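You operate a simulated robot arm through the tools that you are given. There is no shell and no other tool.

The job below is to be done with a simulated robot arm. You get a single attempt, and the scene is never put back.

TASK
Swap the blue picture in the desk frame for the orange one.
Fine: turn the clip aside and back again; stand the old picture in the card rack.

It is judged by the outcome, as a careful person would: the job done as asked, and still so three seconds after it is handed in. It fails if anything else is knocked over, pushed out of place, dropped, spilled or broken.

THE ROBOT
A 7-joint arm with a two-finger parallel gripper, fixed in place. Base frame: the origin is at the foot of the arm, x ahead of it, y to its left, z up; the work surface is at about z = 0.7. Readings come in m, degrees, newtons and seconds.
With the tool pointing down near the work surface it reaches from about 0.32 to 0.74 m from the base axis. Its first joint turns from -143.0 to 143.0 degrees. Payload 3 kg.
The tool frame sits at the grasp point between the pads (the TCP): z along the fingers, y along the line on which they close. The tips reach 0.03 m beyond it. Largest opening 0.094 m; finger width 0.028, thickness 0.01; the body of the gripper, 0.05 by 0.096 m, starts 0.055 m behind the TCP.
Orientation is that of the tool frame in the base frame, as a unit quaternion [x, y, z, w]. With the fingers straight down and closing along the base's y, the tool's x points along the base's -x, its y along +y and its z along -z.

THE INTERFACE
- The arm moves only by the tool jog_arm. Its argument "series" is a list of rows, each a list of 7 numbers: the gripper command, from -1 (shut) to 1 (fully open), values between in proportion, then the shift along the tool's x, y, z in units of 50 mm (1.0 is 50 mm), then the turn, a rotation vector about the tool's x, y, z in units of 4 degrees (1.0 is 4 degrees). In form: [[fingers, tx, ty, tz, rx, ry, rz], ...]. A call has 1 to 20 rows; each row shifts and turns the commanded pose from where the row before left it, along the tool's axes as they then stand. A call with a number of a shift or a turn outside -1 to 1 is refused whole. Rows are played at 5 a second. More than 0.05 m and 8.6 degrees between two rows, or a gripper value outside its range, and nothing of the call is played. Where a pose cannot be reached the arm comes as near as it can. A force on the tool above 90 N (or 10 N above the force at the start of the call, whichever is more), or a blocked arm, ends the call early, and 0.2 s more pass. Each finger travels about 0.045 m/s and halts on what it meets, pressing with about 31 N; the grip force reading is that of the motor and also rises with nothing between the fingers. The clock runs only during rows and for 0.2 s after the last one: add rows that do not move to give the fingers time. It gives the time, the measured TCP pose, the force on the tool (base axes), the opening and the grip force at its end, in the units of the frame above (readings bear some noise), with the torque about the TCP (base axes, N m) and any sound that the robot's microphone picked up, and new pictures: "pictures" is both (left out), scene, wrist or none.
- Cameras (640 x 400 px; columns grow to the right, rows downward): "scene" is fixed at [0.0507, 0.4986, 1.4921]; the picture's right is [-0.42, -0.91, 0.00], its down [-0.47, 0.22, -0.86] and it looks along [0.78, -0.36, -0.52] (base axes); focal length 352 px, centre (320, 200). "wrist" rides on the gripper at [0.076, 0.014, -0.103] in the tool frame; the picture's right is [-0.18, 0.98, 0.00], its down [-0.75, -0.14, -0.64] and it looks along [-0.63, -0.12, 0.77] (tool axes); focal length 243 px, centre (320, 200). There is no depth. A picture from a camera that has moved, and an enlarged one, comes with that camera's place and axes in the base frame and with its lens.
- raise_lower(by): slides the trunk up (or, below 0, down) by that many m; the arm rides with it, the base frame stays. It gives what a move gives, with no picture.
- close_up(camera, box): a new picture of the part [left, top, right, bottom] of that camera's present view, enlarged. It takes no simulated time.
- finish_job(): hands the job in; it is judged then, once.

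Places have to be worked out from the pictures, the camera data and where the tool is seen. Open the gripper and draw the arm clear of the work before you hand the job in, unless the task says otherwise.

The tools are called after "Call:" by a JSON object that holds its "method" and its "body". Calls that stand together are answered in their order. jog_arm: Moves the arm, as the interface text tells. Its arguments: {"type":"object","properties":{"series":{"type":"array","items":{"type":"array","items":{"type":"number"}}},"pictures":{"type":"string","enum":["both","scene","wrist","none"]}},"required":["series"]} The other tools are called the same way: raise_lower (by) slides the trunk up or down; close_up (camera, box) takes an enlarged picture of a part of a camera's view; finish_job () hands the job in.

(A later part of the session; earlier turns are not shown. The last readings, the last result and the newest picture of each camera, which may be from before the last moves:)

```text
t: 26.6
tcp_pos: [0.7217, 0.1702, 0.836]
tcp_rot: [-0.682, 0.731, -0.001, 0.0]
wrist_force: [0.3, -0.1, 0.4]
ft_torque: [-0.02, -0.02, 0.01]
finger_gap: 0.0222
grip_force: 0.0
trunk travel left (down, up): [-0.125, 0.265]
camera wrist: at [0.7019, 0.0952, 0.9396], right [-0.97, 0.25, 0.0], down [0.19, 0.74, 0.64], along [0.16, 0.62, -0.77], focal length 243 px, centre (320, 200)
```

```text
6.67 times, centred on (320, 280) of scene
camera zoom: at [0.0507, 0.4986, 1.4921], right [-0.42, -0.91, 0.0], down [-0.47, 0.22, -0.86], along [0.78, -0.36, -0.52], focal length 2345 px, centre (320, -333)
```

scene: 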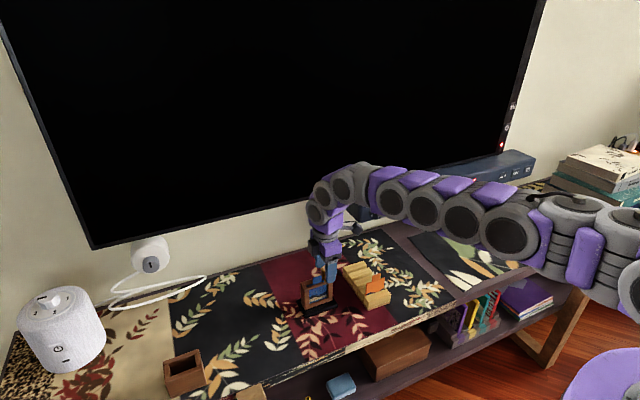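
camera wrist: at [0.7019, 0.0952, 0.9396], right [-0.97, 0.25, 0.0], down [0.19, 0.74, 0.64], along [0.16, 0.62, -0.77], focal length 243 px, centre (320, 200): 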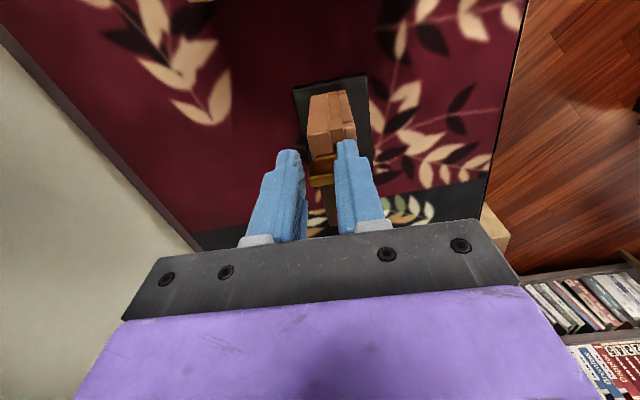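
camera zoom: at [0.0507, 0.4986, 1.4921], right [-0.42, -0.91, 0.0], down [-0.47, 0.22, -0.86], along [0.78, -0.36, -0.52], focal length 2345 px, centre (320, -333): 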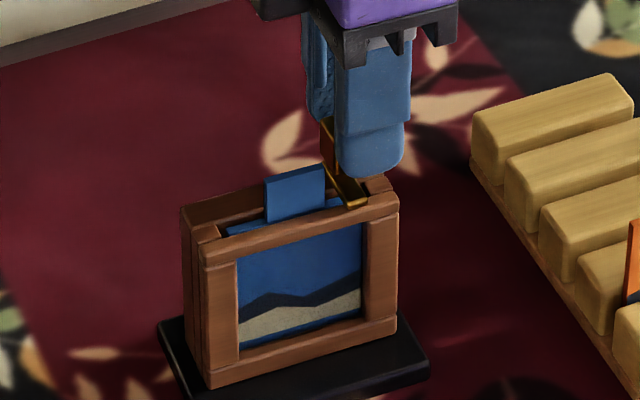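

The front finger now passes above the strip, and the lug sits about 2 mm nearer the front finger. I'll shift 1.8 mm in −x to centre it and close.

Call:
{"method": "jog_arm", "body": {"series": [[-0.53, 0, 0.036, 0, 0, 0, 0], [-0.6, 0, 0, 0, 0, 0, 0], [-0.66, 0, 0, 0, 0, 0, 0], [-0.72, 0, 0, 0, 0, 0, 0], [-0.75, 0, 0, 0, 0, 0, 0], [-0.75, 0, 0, 0, 0, 0, 0]], "pictures": "wrist"}}

Call:
{"method": "close_up", "body": {"camera": "wrist", "box": [260, 110, 380, 210]}}

Call:
{"method": "close_up", "body": {"camera": "scene", "box": [285, 250, 355, 310]}}

```text
t: 28.0
tcp_pos: [0.7203, 0.1697, 0.8356]
tcp_rot: [-0.683, 0.731, -0.001, 0.0]
wrist_force: [0.7, -1.7, 0.5]
ft_torque: [-0.19, -0.05, -0.02]
finger_gap: 0.0164
grip_force: 31.1
trunk travel left (down, up): [-0.125, 0.265]
camera wrist: at [0.7004, 0.0952, 0.9393], right [-0.97, 0.25, 0.0], down [0.19, 0.74, 0.64], along [0.16, 0.62, -0.77], focal length 243 px, centre (320, 200)
```

wrist: 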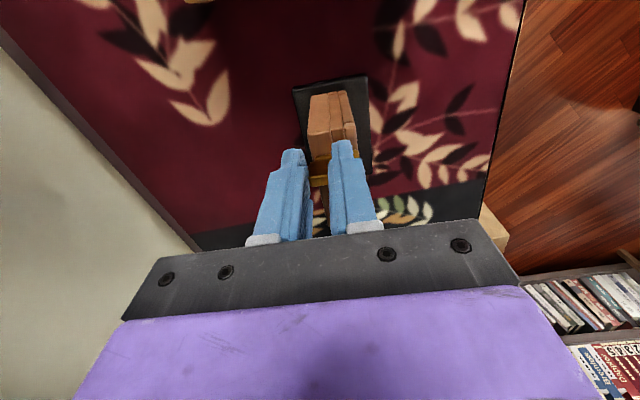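

```text
4.00 times, centred on (320, 160) of wrist
camera zoom: at [0.7004, 0.0952, 0.9393], right [-0.97, 0.25, 0.0], down [0.19, 0.74, 0.64], along [0.16, 0.62, -0.77], focal length 970 px, centre (320, 360)
```

zoom: 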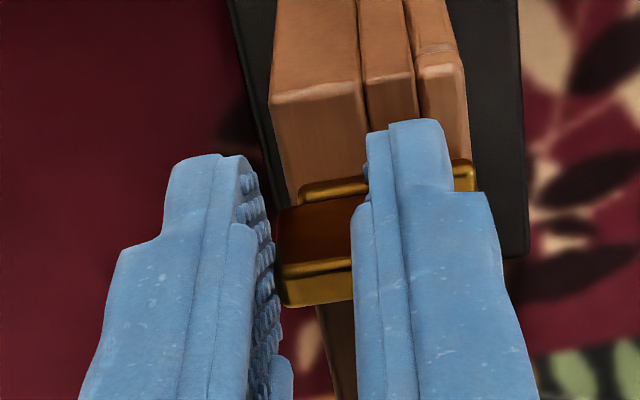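

```text
6.67 times, centred on (320, 280) of scene
camera zoom: at [0.0507, 0.4986, 1.4921], right [-0.42, -0.91, 0.0], down [-0.47, 0.22, -0.86], along [0.78, -0.36, -0.52], focal length 2345 px, centre (320, -333)
```

zoom: 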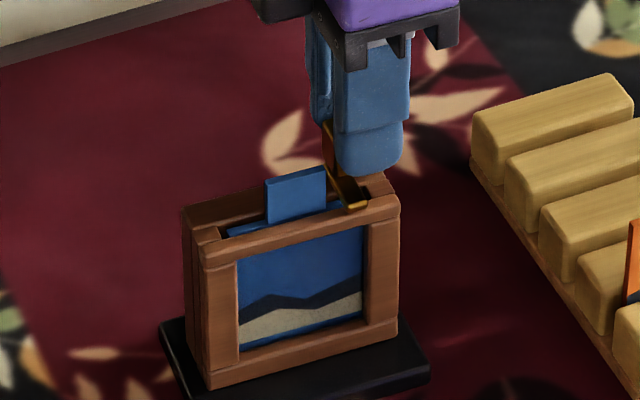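

The lug is gripped (gap 16.4 mm) and the frame hasn't moved. I'll do a small trial twist of 8° about the lug, swinging the strip end toward −y, and check forces and picture to confirm where the pivot is.

Call:
{"method": "jog_arm", "body": {"series": [[-0.75, 0, -0.0067, 0, 0, 0, -0.5], [-0.75, 0, -0.0067, 0, 0, 0, -0.5], [-0.75, 0, -0.0067, 0, 0, 0, -0.5], [-0.75, 0, -0.0067, 0, 0, 0, -0.5]], "pictures": "wrist"}}

Call:
{"method": "close_up", "body": {"camera": "wrist", "box": [260, 80, 380, 180]}}

Call:
{"method": "close_up", "body": {"camera": "scene", "box": [285, 250, 355, 310]}}

```text
t: 29.0
tcp_pos: [0.7212, 0.1718, 0.835]
tcp_rot: [0.731, -0.682, 0.001, 0.0]
wrist_force: [-0.4, 0.1, 0.3]
ft_torque: [0.2, 0.06, 0.0]
finger_gap: 0.0164
grip_force: 30.7
trunk travel left (down, up): [-0.125, 0.265]
camera wrist: at [0.7124, 0.0943, 0.9393], right [-0.99, 0.11, 0.0], down [0.09, 0.76, 0.64], along [0.07, 0.64, -0.77], focal length 243 px, centre (320, 200)
```

wrist: 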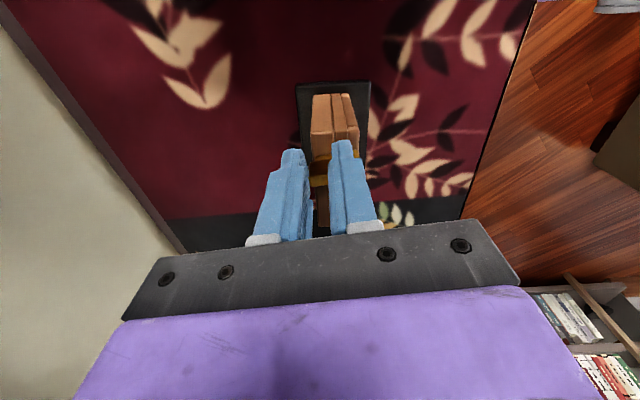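

```text
4.00 times, centred on (320, 130) of wrist
camera zoom: at [0.7124, 0.0943, 0.9393], right [-0.99, 0.11, 0.0], down [0.09, 0.76, 0.64], along [0.07, 0.64, -0.77], focal length 970 px, centre (320, 480)
```

zoom: 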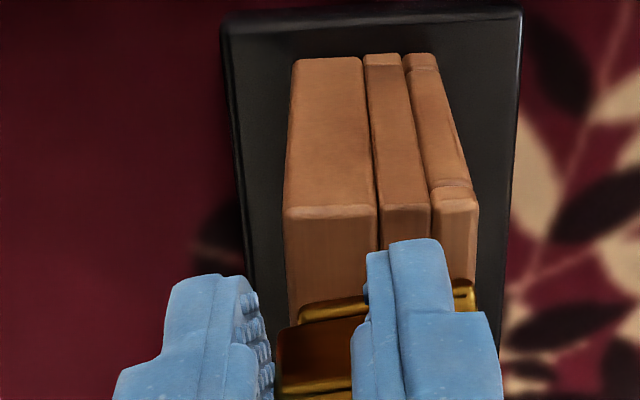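

```text
6.67 times, centred on (320, 280) of scene
camera zoom: at [0.0507, 0.4986, 1.4921], right [-0.42, -0.91, 0.0], down [-0.47, 0.22, -0.86], along [0.78, -0.36, -0.52], focal length 2345 px, centre (320, -333)
```

zoom: 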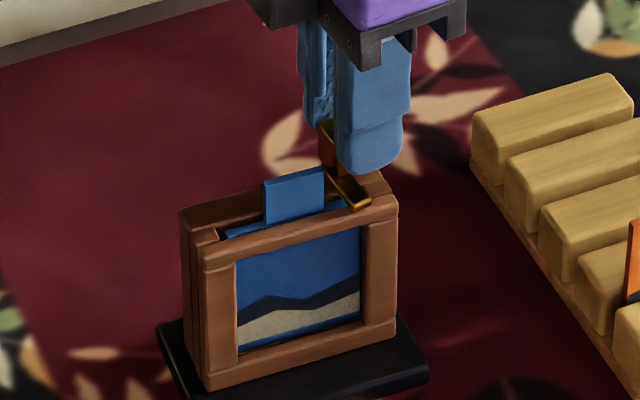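

Forces stay near zero, and the strip end moved about 3.5 mm relative to the frame, so the pivot is under the lug. I'll continue the twist in moderate steps.

Call:
{"method": "jog_arm", "body": {"series": [[-0.75, 0, -0.0133, 0, 0, 0, -1], [-0.75, 0, -0.0133, 0, 0, 0, -1], [-0.75, 0, -0.0133, 0, 0, 0, -1], [-0.75, 0, -0.0133, 0, 0, 0, -1], [-0.75, 0, -0.0133, 0, 0, 0, -1]], "pictures": "wrist"}}

Call:
{"method": "close_up", "body": {"camera": "wrist", "box": [260, 80, 380, 180]}}

Call:
{"method": "close_up", "body": {"camera": "scene", "box": [285, 250, 355, 310]}}

```text
t: 30.2
tcp_pos: [0.725, 0.1719, 0.8355]
tcp_rot: [0.839, -0.544, 0.001, -0.001]
wrist_force: [-1.1, -0.3, 2.1]
ft_torque: [0.09, 0.02, 0.01]
finger_gap: 0.0162
grip_force: 30.9
trunk travel left (down, up): [-0.125, 0.265]
camera wrist: at [0.7426, 0.0967, 0.9393], right [-0.97, -0.23, 0.0], down [-0.18, 0.75, 0.64], along [-0.15, 0.62, -0.77], focal length 243 px, centre (320, 200)
```

wrist: 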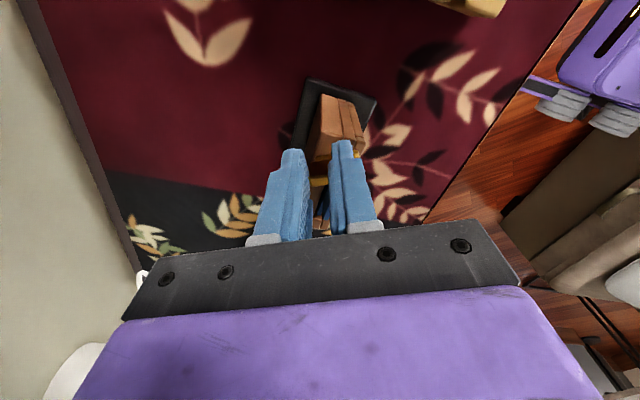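

```text
4.00 times, centred on (320, 130) of wrist
camera zoom: at [0.7426, 0.0967, 0.9393], right [-0.97, -0.23, 0.0], down [-0.18, 0.75, 0.64], along [-0.15, 0.62, -0.77], focal length 970 px, centre (320, 480)
```

zoom: 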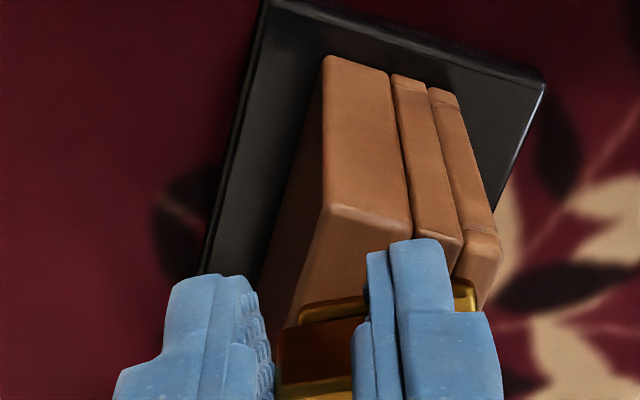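

```text
6.67 times, centred on (320, 280) of scene
camera zoom: at [0.0507, 0.4986, 1.4921], right [-0.42, -0.91, 0.0], down [-0.47, 0.22, -0.86], along [0.78, -0.36, -0.52], focal length 2345 px, centre (320, -333)
```

zoom: 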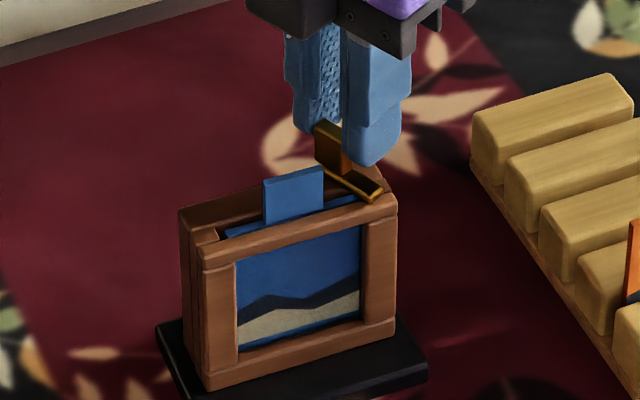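

The strip is swinging aside cleanly and the frame is still. I'll keep twisting.

Call:
{"method": "jog_arm", "body": {"series": [[-0.75, 0, -0.0133, 0, 0, 0, -1], [-0.75, 0, -0.0133, 0, 0, 0, -1], [-0.75, 0, -0.0133, 0, 0, 0, -1], [-0.75, 0, -0.0133, 0, 0, 0, -1], [-0.75, 0, -0.0133, 0, 0, 0, -1], [-0.75, 0, -0.0133, 0, 0, 0, -1]], "pictures": "none"}}

Call:
{"method": "close_up", "body": {"camera": "scene", "box": [285, 250, 355, 310]}}

```text
t: 31.6
tcp_pos: [0.7279, 0.1746, 0.8351]
tcp_rot: [0.934, -0.358, 0.0, 0.001]
wrist_force: [-1.4, -0.5, 4.4]
ft_torque: [-0.23, -0.15, 0.03]
finger_gap: 0.0164
grip_force: 31.0
trunk travel left (down, up): [-0.125, 0.265]
```

```text
6.67 times, centred on (320, 280) of scene
camera zoom: at [0.0507, 0.4986, 1.4921], right [-0.42, -0.91, 0.0], down [-0.47, 0.22, -0.86], along [0.78, -0.36, -0.52], focal length 2345 px, centre (320, -333)
```

zoom: 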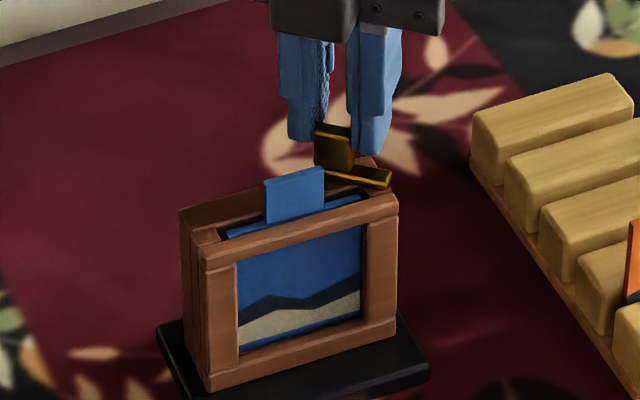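

Call:
{"method": "jog_arm", "body": {"series": [[-0.75, 0, -0.0133, 0, 0, 0, -1], [-0.75, 0, -0.0133, 0, 0, 0, -1], [-0.75, 0, -0.0133, 0, 0, 0, -1], [-0.75, 0, -0.0133, 0, 0, 0, -1], [-0.75, 0, -0.0133, 0, 0, 0, -1]], "pictures": "wrist"}}

Call:
{"method": "close_up", "body": {"camera": "scene", "box": [285, 250, 355, 310]}}

```text
t: 32.8
tcp_pos: [0.7316, 0.1783, 0.8356]
tcp_rot: [0.982, -0.19, 0.001, 0.001]
wrist_force: [2.2, -1.0, -0.1]
ft_torque: [-0.01, -0.04, 0.01]
finger_gap: 0.0165
grip_force: 30.8
trunk travel left (down, up): [-0.125, 0.265]
camera wrist: at [0.7965, 0.1358, 0.9394], right [-0.54, -0.84, 0.0], down [-0.65, 0.41, 0.64], along [-0.54, 0.34, -0.77], focal length 243 px, centre (320, 200)
```

wrist: 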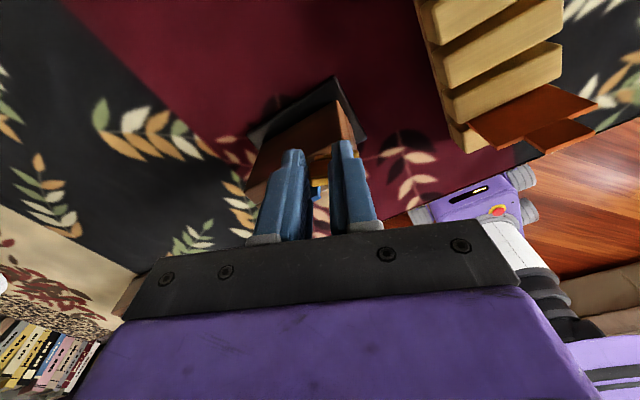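

```text
6.67 times, centred on (320, 280) of scene
camera zoom: at [0.0507, 0.4986, 1.4921], right [-0.42, -0.91, 0.0], down [-0.47, 0.22, -0.86], along [0.78, -0.36, -0.52], focal length 2345 px, centre (320, -333)
```

zoom: 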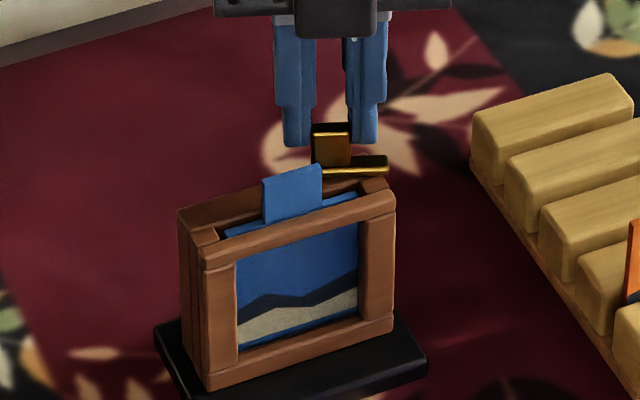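

The strip now points along −y and is clear of the card. I'll finish with 12° more, adding a slight correction for the small side force.

Call:
{"method": "jog_arm", "body": {"series": [[-0.75, 0.01, -0.0133, 0, 0, 0, -1], [-0.75, 0.01, -0.0133, 0, 0, 0, -1], [-0.75, 0, -0.0133, 0, 0, 0, -1], [-0.75, 0, 0, 0, 0, 0, 0]], "pictures": "none"}}

Call:
{"method": "close_up", "body": {"camera": "scene", "box": [285, 250, 355, 310]}}

```text
t: 33.8
tcp_pos: [0.7323, 0.1788, 0.836]
tcp_rot: [0.996, -0.086, 0.001, 0.001]
wrist_force: [-0.9, -0.8, 2.2]
ft_torque: [-0.02, 0.02, 0.01]
finger_gap: 0.0164
grip_force: 30.8
trunk travel left (down, up): [-0.125, 0.265]
```

```text
6.67 times, centred on (320, 280) of scene
camera zoom: at [0.0507, 0.4986, 1.4921], right [-0.42, -0.91, 0.0], down [-0.47, 0.22, -0.86], along [0.78, -0.36, -0.52], focal length 2345 px, centre (320, -333)
```

zoom: 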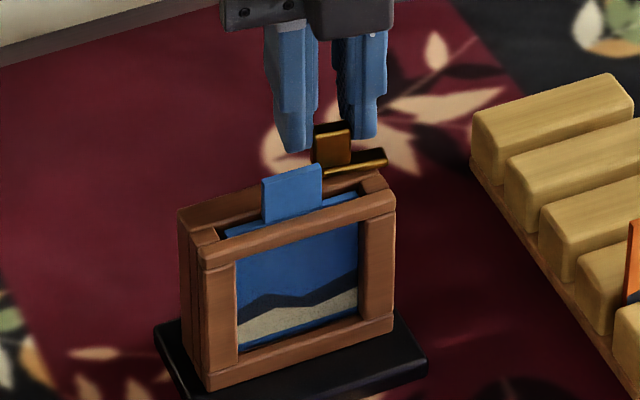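

The clip is now turned aside along the back board. I'll release the lug and rise straight up.

Call:
{"method": "jog_arm", "body": {"series": [[-0.6, 0, 0, 0, 0, 0, 0], [-0.45, 0, 0, 0, 0, 0, 0], [-0.45, 0, 0, 0, 0, 0, 0], [-0.45, 0, 0, -0.3, 0, 0, 0], [-0.45, 0, 0, -0.7, 0, 0, 0], [0, 0, 0, -0.7, 0, 0, 0], [0.6, 0, 0, 0, 0, 0, 0], [1, 0, 0, 0, 0, 0, 0]], "pictures": "wrist"}}

Call:
{"method": "close_up", "body": {"camera": "wrist", "box": [240, 90, 400, 220]}}

Call:
{"method": "close_up", "body": {"camera": "scene", "box": [285, 250, 355, 310]}}

```text
t: 35.6
tcp_pos: [0.7322, 0.1797, 0.9195]
tcp_rot: [0.996, -0.087, 0.0, 0.001]
wrist_force: [0.4, -0.7, -0.4]
ft_torque: [0.0, -0.01, 0.04]
finger_gap: 0.0938
grip_force: 0.2
trunk travel left (down, up): [-0.125, 0.265]
camera wrist: at [0.8048, 0.1523, 1.0232], right [-0.35, -0.94, 0.0], down [-0.72, 0.27, 0.64], along [-0.6, 0.22, -0.77], focal length 243 px, centre (320, 200)
```

wrist: 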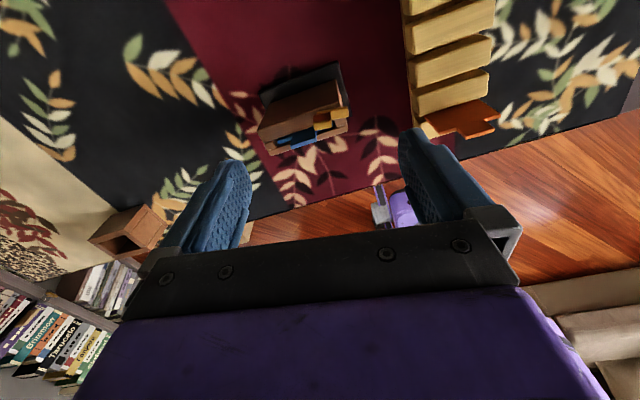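

```text
3.08 times, centred on (320, 155) of wrist
camera zoom: at [0.8048, 0.1523, 1.0232], right [-0.35, -0.94, 0.0], down [-0.72, 0.27, 0.64], along [-0.6, 0.22, -0.77], focal length 746 px, centre (320, 338)
```

zoom: 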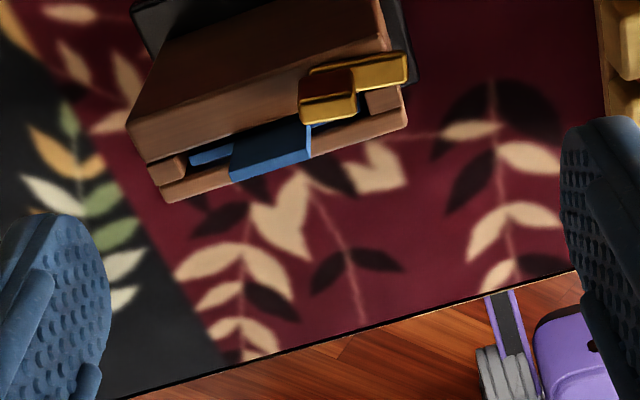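

```text
6.67 times, centred on (320, 280) of scene
camera zoom: at [0.0507, 0.4986, 1.4921], right [-0.42, -0.91, 0.0], down [-0.47, 0.22, -0.86], along [0.78, -0.36, -0.52], focal length 2345 px, centre (320, -333)
```

zoom: 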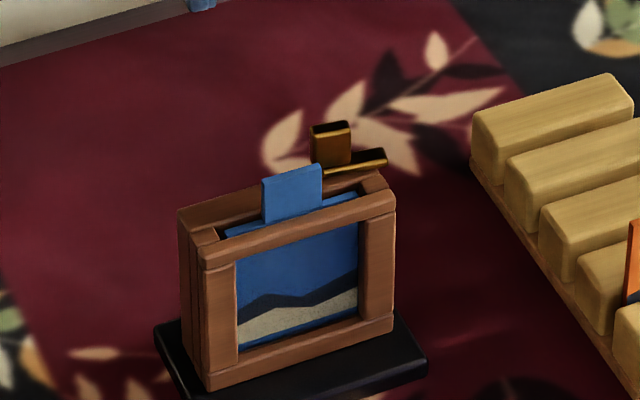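

The clip is clear of the slot. I'll rotate back so the fingers close across the card's thickness, matching the frame's −4° yaw, staying high.

Call:
{"method": "jog_arm", "body": {"series": [[1, 0, 0, 0, 0, 0, 1], [1, 0, 0, 0, 0, 0, 1], [1, 0, 0, 0, 0, 0, 1], [1, 0, 0, 0, 0, 0, 1], [1, 0, 0, 0, 0, 0, 1], [1, 0, 0, 0, 0, 0, 1], [1, 0, 0, 0, 0, 0, 1], [1, 0, 0, 0, 0, 0, 1], [1, 0, 0, 0, 0, 0, 1], [1, 0, 0, 0, 0, 0, 1], [1, 0, 0, 0, 0, 0, 1], [1, 0, 0, 0, 0, 0, 1], [1, 0, 0, 0, 0, 0, 1], [1, 0, 0, 0, 0, 0, 1], [1, 0, 0, 0, 0, 0, 1], [1, 0, 0, 0, 0, 0, 1], [1, 0, 0, 0, 0, 0, 1], [1, 0, 0, 0, 0, 0, 1], [1, 0, 0, 0, 0, 0, 1], [1, 0, 0, 0, 0, 0, 1]], "pictures": "none"}}

Call:
{"method": "jog_arm", "body": {"series": [[1, 0, 0, 0, 0, 0, 1], [1, 0.2, 0.2, 0, 0, 0, 0], [1, 0.4, 0.2, 0, 0, 0, 0], [1, 0, 0, 0, 0, 0, 0]], "pictures": "wrist"}}

Call:
{"method": "close_up", "body": {"camera": "wrist", "box": [250, 100, 390, 220]}}

```text
t: 39.8
tcp_pos: [0.7306, 0.1793, 0.9197]
tcp_rot: [-0.707, 0.707, 0.0, -0.001]
wrist_force: [0.1, 0.4, -0.4]
ft_torque: [0.02, -0.03, -0.01]
finger_gap: 0.0941
grip_force: 0.1
trunk travel left (down, up): [-0.125, 0.265]
```

```text
t: 40.8
tcp_pos: [0.7097, 0.1515, 0.92]
tcp_rot: [-0.682, 0.731, -0.001, 0.0]
wrist_force: [-0.7, 1.3, 0.0]
ft_torque: [-0.01, -0.01, 0.02]
finger_gap: 0.0942
grip_force: 0.0
trunk travel left (down, up): [-0.125, 0.265]
camera wrist: at [0.6896, 0.0763, 1.0236], right [-0.97, 0.25, 0.0], down [0.19, 0.74, 0.64], along [0.16, 0.62, -0.77], focal length 243 px, centre (320, 200)
```

wrist: 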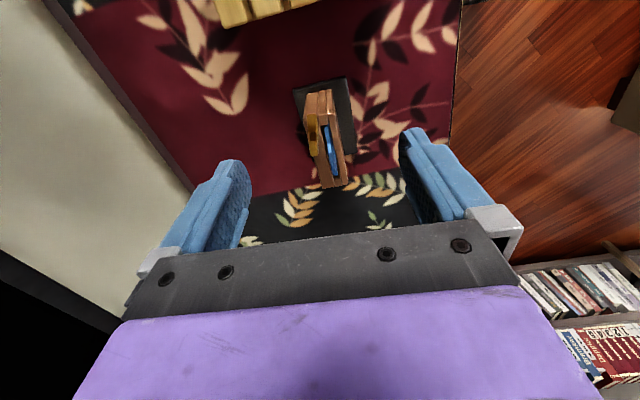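

```text
3.33 times, centred on (320, 160) of wrist
camera zoom: at [0.6896, 0.0763, 1.0236], right [-0.97, 0.25, 0.0], down [0.19, 0.74, 0.64], along [0.16, 0.62, -0.77], focal length 809 px, centre (320, 333)
```

zoom: 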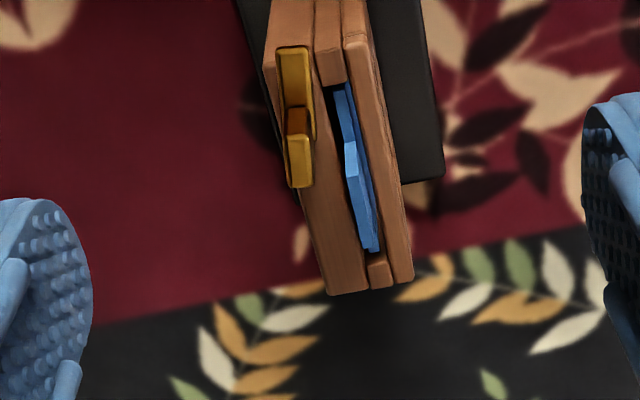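

The frame's yaw is now about −1.8° and the blue tab's centre is about (0.7105, 0.2045). I'll line up on the tab, biased about 4 mm to +y so the rear finger misses the lug, and stop just above it.

Call:
{"method": "jog_arm", "body": {"series": [[1, 0, 0, 0, 0, 0, -0.6], [1, -0.383, 0, 0, 0, 0, 0], [0.6, -0.383, 0, 0.3, 0, 0, 0], [0.3, -0.384, 0, 0.5, 0, 0, 0], [0.1, 0, 0, 0.5, 0, 0, 0], [0.1, 0, 0, 0, 0, 0, 0], [0.1, 0, 0, 0, 0, 0, 0]], "pictures": "wrist"}}

Call:
{"method": "close_up", "body": {"camera": "wrist", "box": [250, 110, 390, 220]}}

Call:
{"method": "close_up", "body": {"camera": "scene", "box": [285, 240, 355, 300]}}

```text
t: 42.4
tcp_pos: [0.712, 0.2114, 0.8562]
tcp_rot: [-0.698, 0.716, 0.0, -0.001]
wrist_force: [0.0, -0.7, 0.3]
ft_torque: [0.0, 0.0, 0.03]
finger_gap: 0.0518
grip_force: 0.1
trunk travel left (down, up): [-0.125, 0.265]
camera wrist: at [0.6952, 0.1336, 0.9594], right [-0.98, 0.21, 0.0], down [0.16, 0.75, 0.64], along [0.14, 0.63, -0.77], focal length 243 px, centre (320, 200)
```

wrist: 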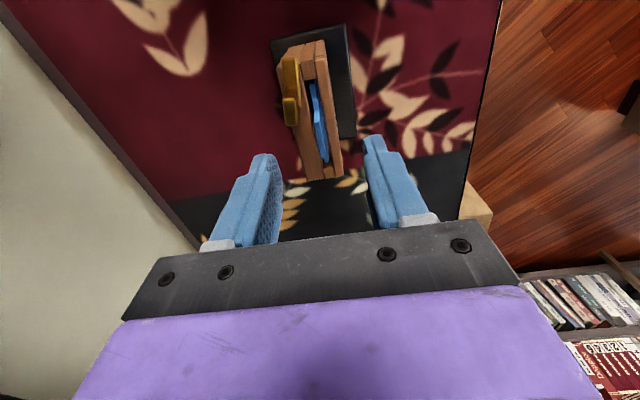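

```text
3.64 times, centred on (320, 165) of wrist
camera zoom: at [0.6952, 0.1336, 0.9594], right [-0.98, 0.21, 0.0], down [0.16, 0.75, 0.64], along [0.14, 0.63, -0.77], focal length 882 px, centre (320, 327)
```

zoom: 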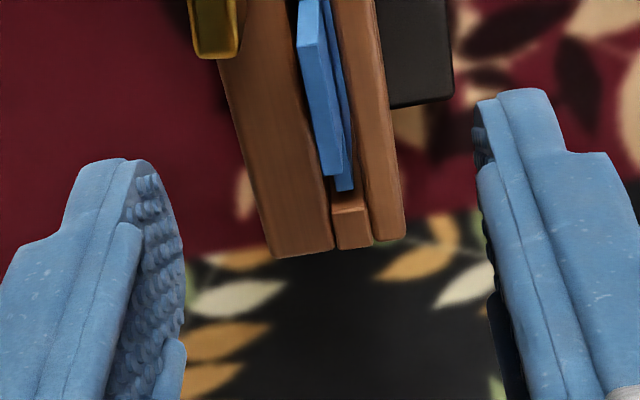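

```text
6.67 times, centred on (320, 270) of scene
camera zoom: at [0.0507, 0.4986, 1.4921], right [-0.42, -0.91, 0.0], down [-0.47, 0.22, -0.86], along [0.78, -0.36, -0.52], focal length 2345 px, centre (320, -267)
```

zoom: 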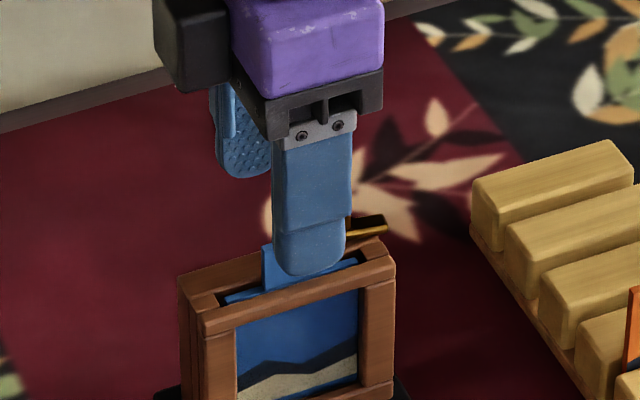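

The tab is at about (0.7103, 0.204), centred between the fingers to within 1 mm. I'll trim −1 mm in x, descend so the tips are at about 0.799 and close on the tab.

Call:
{"method": "jog_arm", "body": {"series": [[0.1, 0, 0.02, 0.27, 0, 0, 0], [0.1, 0, 0, 0.27, 0, 0, 0], [-0.3, 0, 0, 0, 0, 0, 0], [-0.6, 0, 0, 0, 0, 0, 0], [-0.75, 0, 0, 0, 0, 0, 0], [-0.75, 0, 0, 0, 0, 0, 0]], "pictures": "wrist"}}

Call:
{"method": "close_up", "body": {"camera": "wrist", "box": [260, 100, 380, 200]}}

Call:
{"method": "close_up", "body": {"camera": "scene", "box": [285, 250, 355, 310]}}

```text
t: 43.8
tcp_pos: [0.71, 0.2078, 0.8287]
tcp_rot: [-0.698, 0.716, -0.001, 0.0]
wrist_force: [-0.4, 1.1, -0.1]
ft_torque: [-0.01, 0.01, 0.0]
finger_gap: 0.0118
grip_force: 0.1
trunk travel left (down, up): [-0.125, 0.265]
camera wrist: at [0.6939, 0.132, 0.9321], right [-0.98, 0.21, 0.0], down [0.16, 0.75, 0.64], along [0.14, 0.63, -0.77], focal length 243 px, centre (320, 200)
```

wrist: 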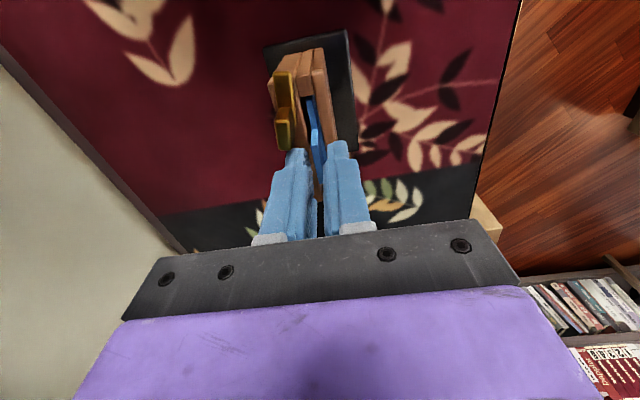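

```text
4.00 times, centred on (320, 150) of wrist
camera zoom: at [0.6939, 0.132, 0.9321], right [-0.98, 0.21, 0.0], down [0.16, 0.75, 0.64], along [0.14, 0.63, -0.77], focal length 970 px, centre (320, 400)
```

zoom: 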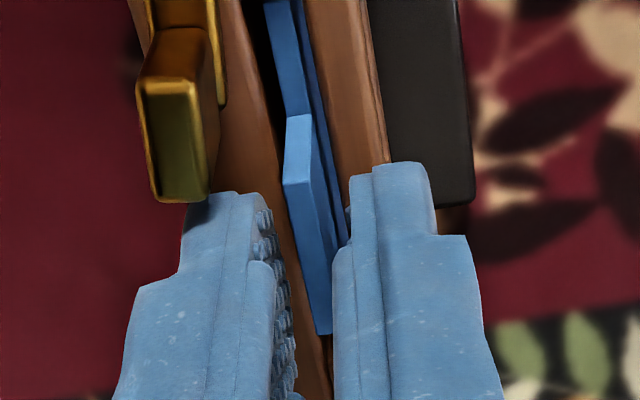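

```text
6.67 times, centred on (320, 280) of scene
camera zoom: at [0.0507, 0.4986, 1.4921], right [-0.42, -0.91, 0.0], down [-0.47, 0.22, -0.86], along [0.78, -0.36, -0.52], focal length 2345 px, centre (320, -333)
```

zoom: 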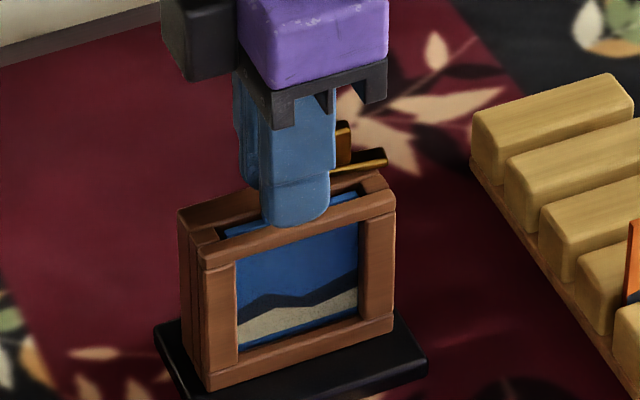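

Call:
{"method": "jog_arm", "body": {"series": [[-0.85, 0, 0, 0, 0, 0, 0], [-0.95, 0, 0, 0, 0, 0, 0], [-0.97, 0, 0, 0, 0, 0, 0], [-0.97, 0, 0, 0, 0, 0, 0]], "pictures": "wrist"}}

Call:
{"method": "close_up", "body": {"camera": "wrist", "box": [260, 100, 380, 200]}}

Call:
{"method": "close_up", "body": {"camera": "scene", "box": [285, 250, 355, 310]}}

```text
t: 44.8
tcp_pos: [0.7104, 0.2074, 0.829]
tcp_rot: [-0.698, 0.716, 0.0, -0.001]
wrist_force: [0.0, 1.2, -0.4]
ft_torque: [0.0, -0.03, 0.01]
finger_gap: 0.0024
grip_force: 31.1
trunk travel left (down, up): [-0.125, 0.265]
camera wrist: at [0.6939, 0.1319, 0.9322], right [-0.98, 0.21, 0.0], down [0.16, 0.75, 0.64], along [0.14, 0.63, -0.77], focal length 243 px, centre (320, 200)
```

wrist: 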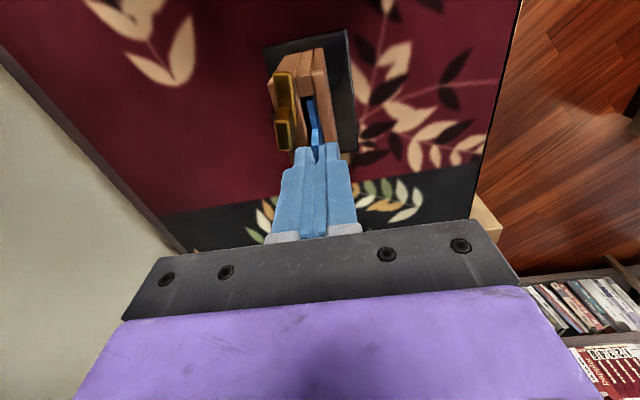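

```text
4.00 times, centred on (320, 150) of wrist
camera zoom: at [0.6939, 0.1319, 0.9322], right [-0.98, 0.21, 0.0], down [0.16, 0.75, 0.64], along [0.14, 0.63, -0.77], focal length 970 px, centre (320, 400)
```

zoom: 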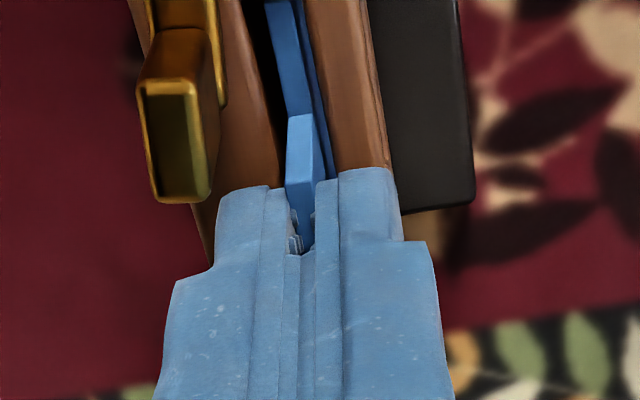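

```text
6.67 times, centred on (320, 280) of scene
camera zoom: at [0.0507, 0.4986, 1.4921], right [-0.42, -0.91, 0.0], down [-0.47, 0.22, -0.86], along [0.78, -0.36, -0.52], focal length 2345 px, centre (320, -333)
```

zoom: 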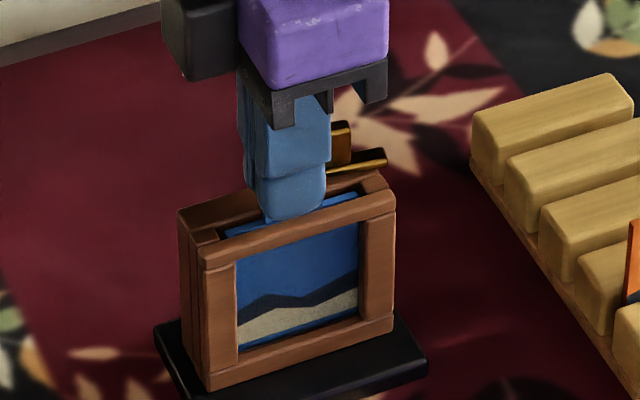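

The tab is gripped (2.4 mm, 31 N) with no stray force. I'll lift 20 mm as a trial.

Call:
{"method": "jog_arm", "body": {"series": [[-0.97, 0, 0, -0.1, 0, 0, 0], [-0.97, 0, 0, -0.1, 0, 0, 0], [-0.97, 0, 0, -0.1, 0, 0, 0], [-0.97, 0, 0, -0.1, 0, 0, 0]], "pictures": "none"}}

Call:
{"method": "close_up", "body": {"camera": "scene", "box": [285, 240, 355, 310]}}

```text
t: 45.8
tcp_pos: [0.7106, 0.2078, 0.8487]
tcp_rot: [-0.697, 0.717, -0.001, -0.001]
wrist_force: [0.0, 0.1, -0.6]
ft_torque: [0.03, 0.0, 0.01]
finger_gap: 0.0019
grip_force: 30.8
trunk travel left (down, up): [-0.125, 0.265]
```

```text
5.71 times, centred on (320, 275) of scene
camera zoom: at [0.0507, 0.4986, 1.4921], right [-0.42, -0.91, 0.0], down [-0.47, 0.22, -0.86], along [0.78, -0.36, -0.52], focal length 2010 px, centre (320, -229)
```

zoom: 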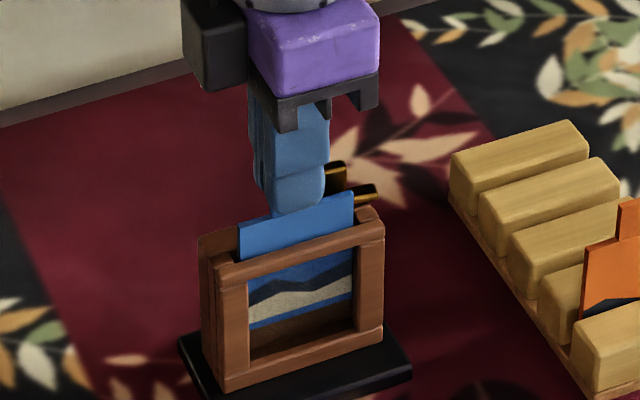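

The card comes out smoothly and the frame stays put. I'll continue lifting it well clear.

Call:
{"method": "jog_arm", "body": {"series": [[-0.97, 0, 0, -0.2, 0, 0, 0], [-0.97, 0, 0, -0.2, 0, 0, 0], [-0.97, 0, 0, -0.3, 0, 0, 0], [-0.97, 0, 0, -0.3, 0, 0, 0], [-0.97, 0, 0, -0.3, 0, 0, 0], [-0.97, 0, 0, -0.5, 0, 0, 0], [-0.97, 0, 0, -0.5, 0, 0, 0], [-0.97, 0, 0, 0, 0, 0, 0]], "pictures": "both"}}

Call:
{"method": "close_up", "body": {"camera": "scene", "box": [270, 210, 390, 320]}}

Call:
{"method": "close_up", "body": {"camera": "wrist", "box": [200, 0, 420, 160]}}

```text
t: 47.6
tcp_pos: [0.7094, 0.2073, 0.9638]
tcp_rot: [-0.698, 0.716, 0.0, 0.0]
wrist_force: [0.0, 0.6, -0.2]
ft_torque: [-0.01, 0.02, -0.01]
finger_gap: 0.0022
grip_force: 30.8
trunk travel left (down, up): [-0.125, 0.265]
camera wrist: at [0.6931, 0.132, 1.0671], right [-0.98, 0.21, 0.0], down [0.16, 0.75, 0.64], along [0.14, 0.63, -0.77], focal length 243 px, centre (320, 200)
```

scene: 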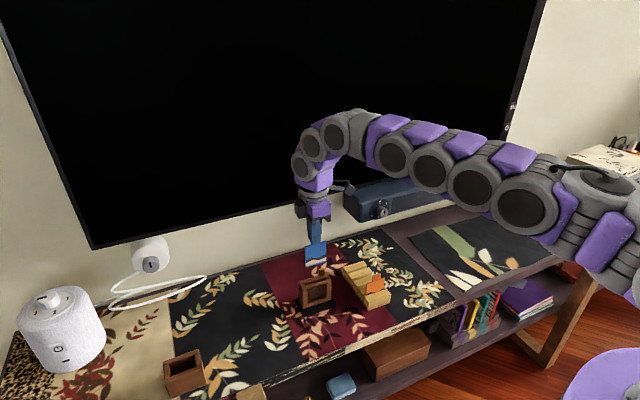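
wrist: 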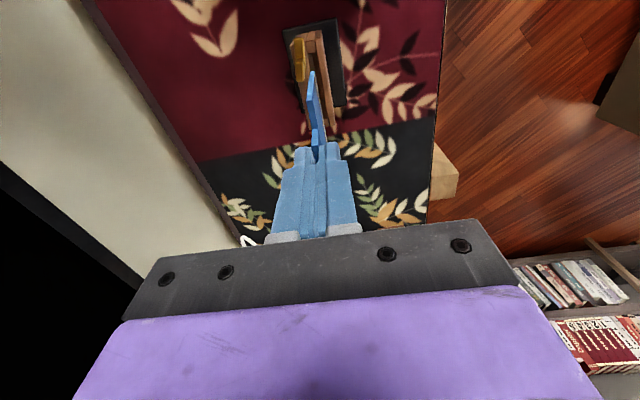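

```text
3.64 times, centred on (330, 265) of scene
camera zoom: at [0.0507, 0.4986, 1.4921], right [-0.42, -0.91, 0.0], down [-0.47, 0.22, -0.86], along [0.78, -0.36, -0.52], focal length 1279 px, centre (284, -36)
```

zoom: 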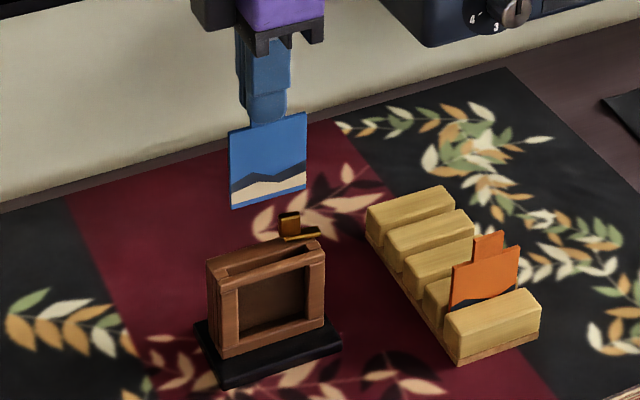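

```text
2.50 times, centred on (310, 80) of wrist
camera zoom: at [0.6931, 0.132, 1.0671], right [-0.98, 0.21, 0.0], down [0.16, 0.75, 0.64], along [0.14, 0.63, -0.77], focal length 606 px, centre (345, 500)
```

zoom: 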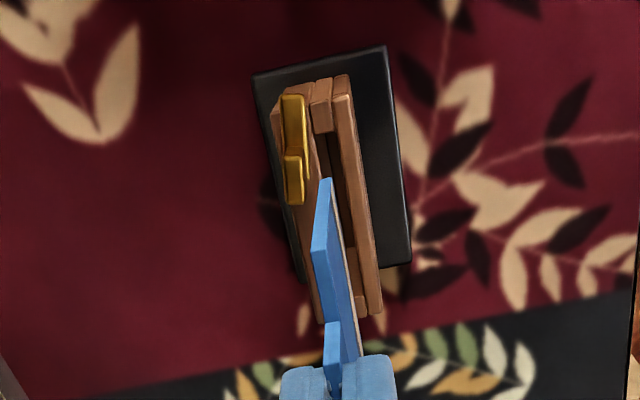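

The blue card is out, and the frame and clip are undisturbed. I'll carry it over the rack, staying high, and look down at the slots to measure them.

Call:
{"method": "jog_arm", "body": {"series": [[-0.97, 0.3, 0.03, -0.1, 0, 0, 0], [-0.97, 0.65, 0.07, -0.1, 0, 0, 0], [-0.97, 0.7, 0.08, 0, 0, 0, 0], [-0.97, 0.7, 0.08, 0, 0, 0, 0], [-0.97, 0.4, 0.05, 0, 0, 0, 0], [-0.97, 0.2, 0, 0, 0, 0, -0.375], [-0.97, 0, 0, 0, 0, 0, 0]], "pictures": "both"}}

Call:
{"method": "close_up", "body": {"camera": "wrist", "box": [220, 20, 420, 160]}}

Call:
{"method": "close_up", "body": {"camera": "scene", "box": [320, 220, 420, 320]}}

```text
t: 49.2
tcp_pos: [0.6901, 0.0618, 0.9732]
tcp_rot: [0.707, -0.707, 0.0, 0.0]
wrist_force: [0.7, 0.3, 0.1]
ft_torque: [0.01, -0.01, 0.02]
finger_gap: 0.002
grip_force: 30.7
trunk travel left (down, up): [-0.125, 0.265]
camera wrist: at [0.6752, -0.0156, 1.0769], right [-0.98, 0.18, 0.0], down [0.14, 0.75, 0.64], along [0.12, 0.63, -0.77], focal length 243 px, centre (320, 200)
```

scene: 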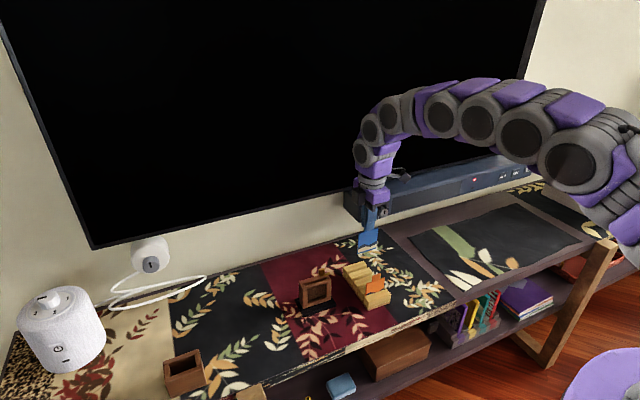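
wrist: 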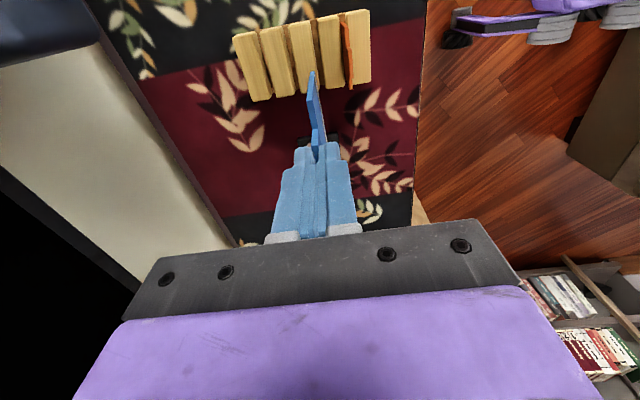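

```text
2.86 times, centred on (320, 90) of wrist
camera zoom: at [0.6752, -0.0156, 1.0769], right [-0.98, 0.18, 0.0], down [0.14, 0.75, 0.64], along [0.12, 0.63, -0.77], focal length 693 px, centre (320, 514)
```

zoom: 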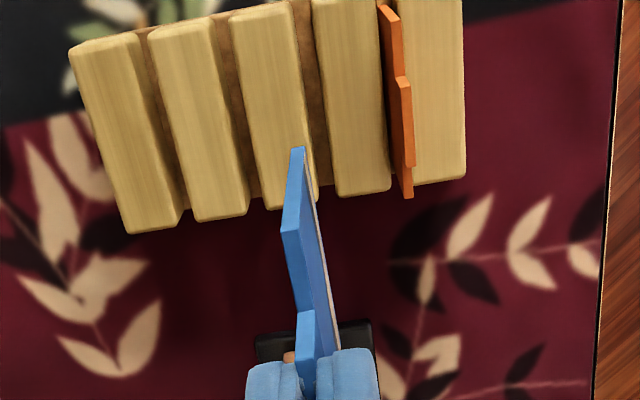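

```text
4.00 times, centred on (370, 270) of scene
camera zoom: at [0.0507, 0.4986, 1.4921], right [-0.42, -0.91, 0.0], down [-0.47, 0.22, -0.86], along [0.78, -0.36, -0.52], focal length 1407 px, centre (120, -80)
```

zoom: 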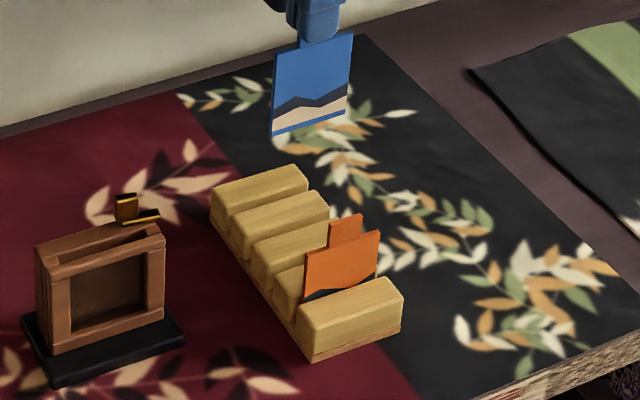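

The rack view is clear: slot pitch is about 32 mm, rack yaw about −2°, and the third slot (x≈0.719) is well away from the orange card. The blue card hangs vertical in the grip. I'll move over slot 3 and lower to just above the blocks.

Call:
{"method": "jog_arm", "body": {"series": [[-0.97, 0.193, -0.292, 0, 0, 0, 0.225], [-0.97, 0.193, -0.292, 0, 0, 0, 0.225], [-0.97, 0, 0, 0.4, 0, 0, 0], [-0.97, 0, 0, 0.5, 0, 0, 0], [-0.97, 0, 0, 0.5, 0, 0, 0], [-0.97, 0, 0, 0.2, 0, 0, 0], [-0.97, 0, 0, 0, 0, 0, 0]], "pictures": "wrist"}}

Call:
{"method": "close_up", "body": {"camera": "wrist", "box": [240, 20, 400, 150]}}

Call:
{"method": "close_up", "body": {"camera": "scene", "box": [330, 240, 400, 310]}}

```text
t: 50.8
tcp_pos: [0.7192, 0.0413, 0.8949]
tcp_rot: [-0.696, 0.718, 0.0, 0.0]
wrist_force: [-0.2, 1.2, -0.5]
ft_torque: [-0.01, -0.01, 0.04]
finger_gap: 0.0023
grip_force: 30.7
trunk travel left (down, up): [-0.125, 0.265]
camera wrist: at [0.7019, -0.0344, 0.997], right [-0.98, 0.22, 0.0], down [0.17, 0.75, 0.64], along [0.14, 0.63, -0.77], focal length 243 px, centre (320, 200)
```

wrist: 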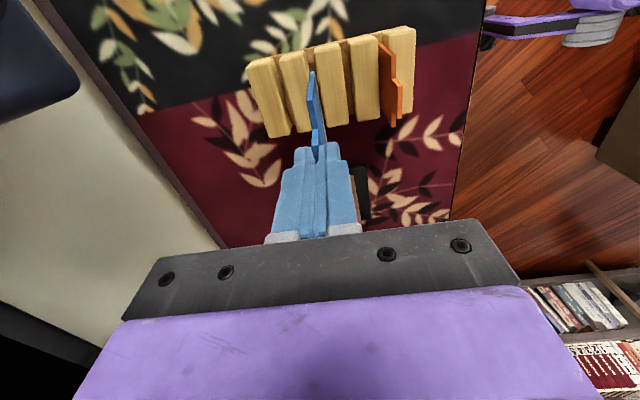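

```text
3.08 times, centred on (320, 85) of wrist
camera zoom: at [0.7019, -0.0344, 0.997], right [-0.98, 0.22, 0.0], down [0.17, 0.75, 0.64], along [0.14, 0.63, -0.77], focal length 746 px, centre (320, 554)
```

zoom: 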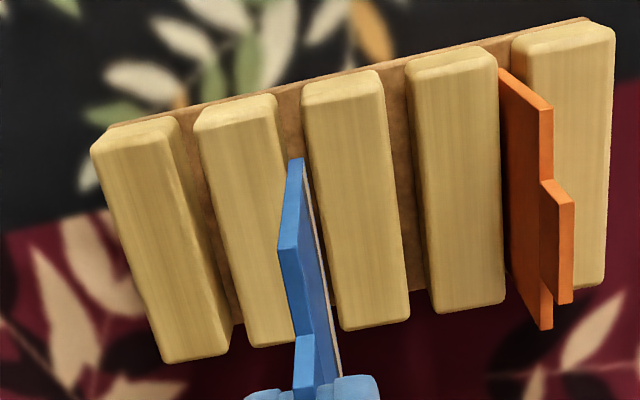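

```text
5.71 times, centred on (365, 275) of scene
camera zoom: at [0.0507, 0.4986, 1.4921], right [-0.42, -0.91, 0.0], down [-0.47, 0.22, -0.86], along [0.78, -0.36, -0.52], focal length 2010 px, centre (63, -229)
```

zoom: 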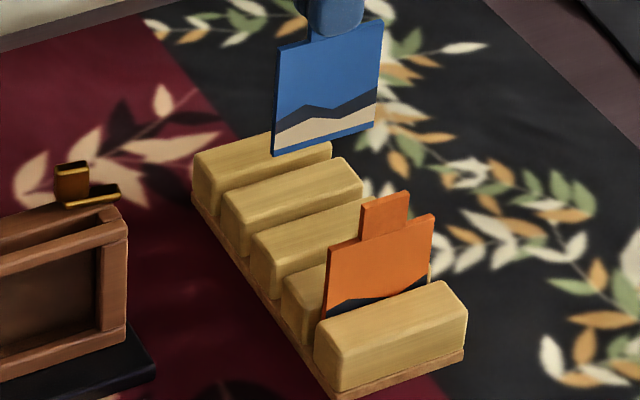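

The card plane follows the TCP. Slot 3's centre looks about 2–3 mm further in +x, with the rack yawed about −2.5°. I'll correct, lower 30 mm and re-check before entering the slot.

Call:
{"method": "jog_arm", "body": {"series": [[-0.97, 0, -0.05, 0, 0, 0, 0.2], [-0.97, 0, 0, 0.3, 0, 0, 0], [-0.97, 0, 0, 0.3, 0, 0, 0], [-0.97, 0, 0, 0, 0, 0, 0]], "pictures": "wrist"}}

Call:
{"method": "close_up", "body": {"camera": "wrist", "box": [270, 30, 370, 140]}}

Call:
{"method": "close_up", "body": {"camera": "scene", "box": [335, 245, 395, 305]}}

```text
t: 51.8
tcp_pos: [0.7217, 0.04, 0.8637]
tcp_rot: [-0.691, 0.723, 0.0, 0.0]
wrist_force: [0.1, -0.3, -0.2]
ft_torque: [-0.01, -0.02, 0.02]
finger_gap: 0.0022
grip_force: 30.8
trunk travel left (down, up): [-0.125, 0.265]
camera wrist: at [0.7033, -0.0355, 0.9679], right [-0.97, 0.23, 0.0], down [0.18, 0.75, 0.64], along [0.15, 0.62, -0.77], focal length 243 px, centre (320, 200)
```

wrist: 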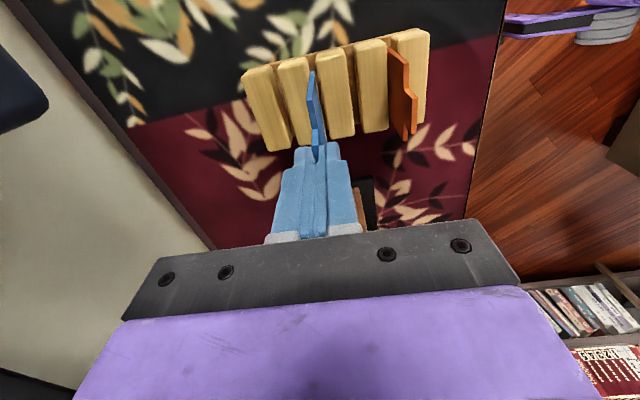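

```text
3.64 times, centred on (320, 85) of wrist
camera zoom: at [0.7033, -0.0355, 0.9679], right [-0.97, 0.23, 0.0], down [0.18, 0.75, 0.64], along [0.15, 0.62, -0.77], focal length 882 px, centre (320, 618)
```

zoom: 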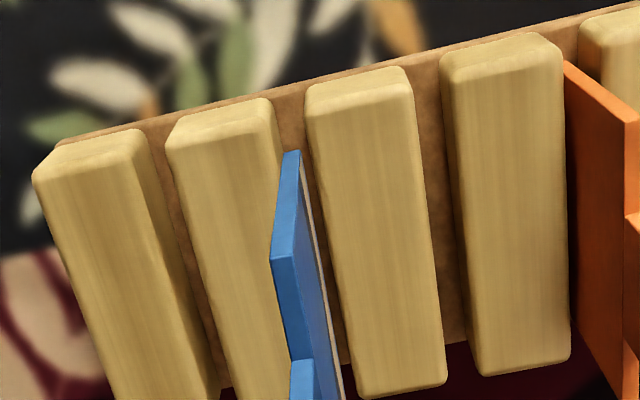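

```text
6.67 times, centred on (365, 275) of scene
camera zoom: at [0.0507, 0.4986, 1.4921], right [-0.42, -0.91, 0.0], down [-0.47, 0.22, -0.86], along [0.78, -0.36, -0.52], focal length 2345 px, centre (20, -300)
```

zoom: 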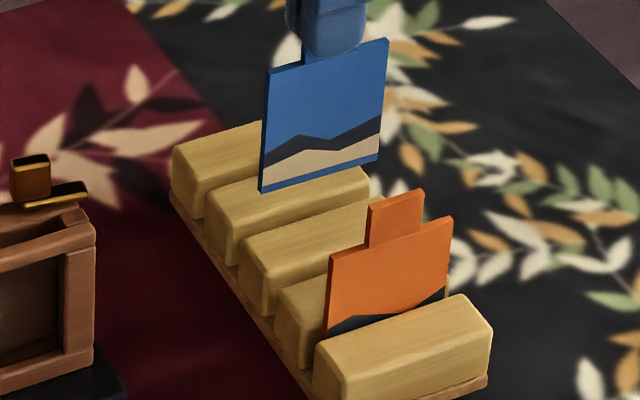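

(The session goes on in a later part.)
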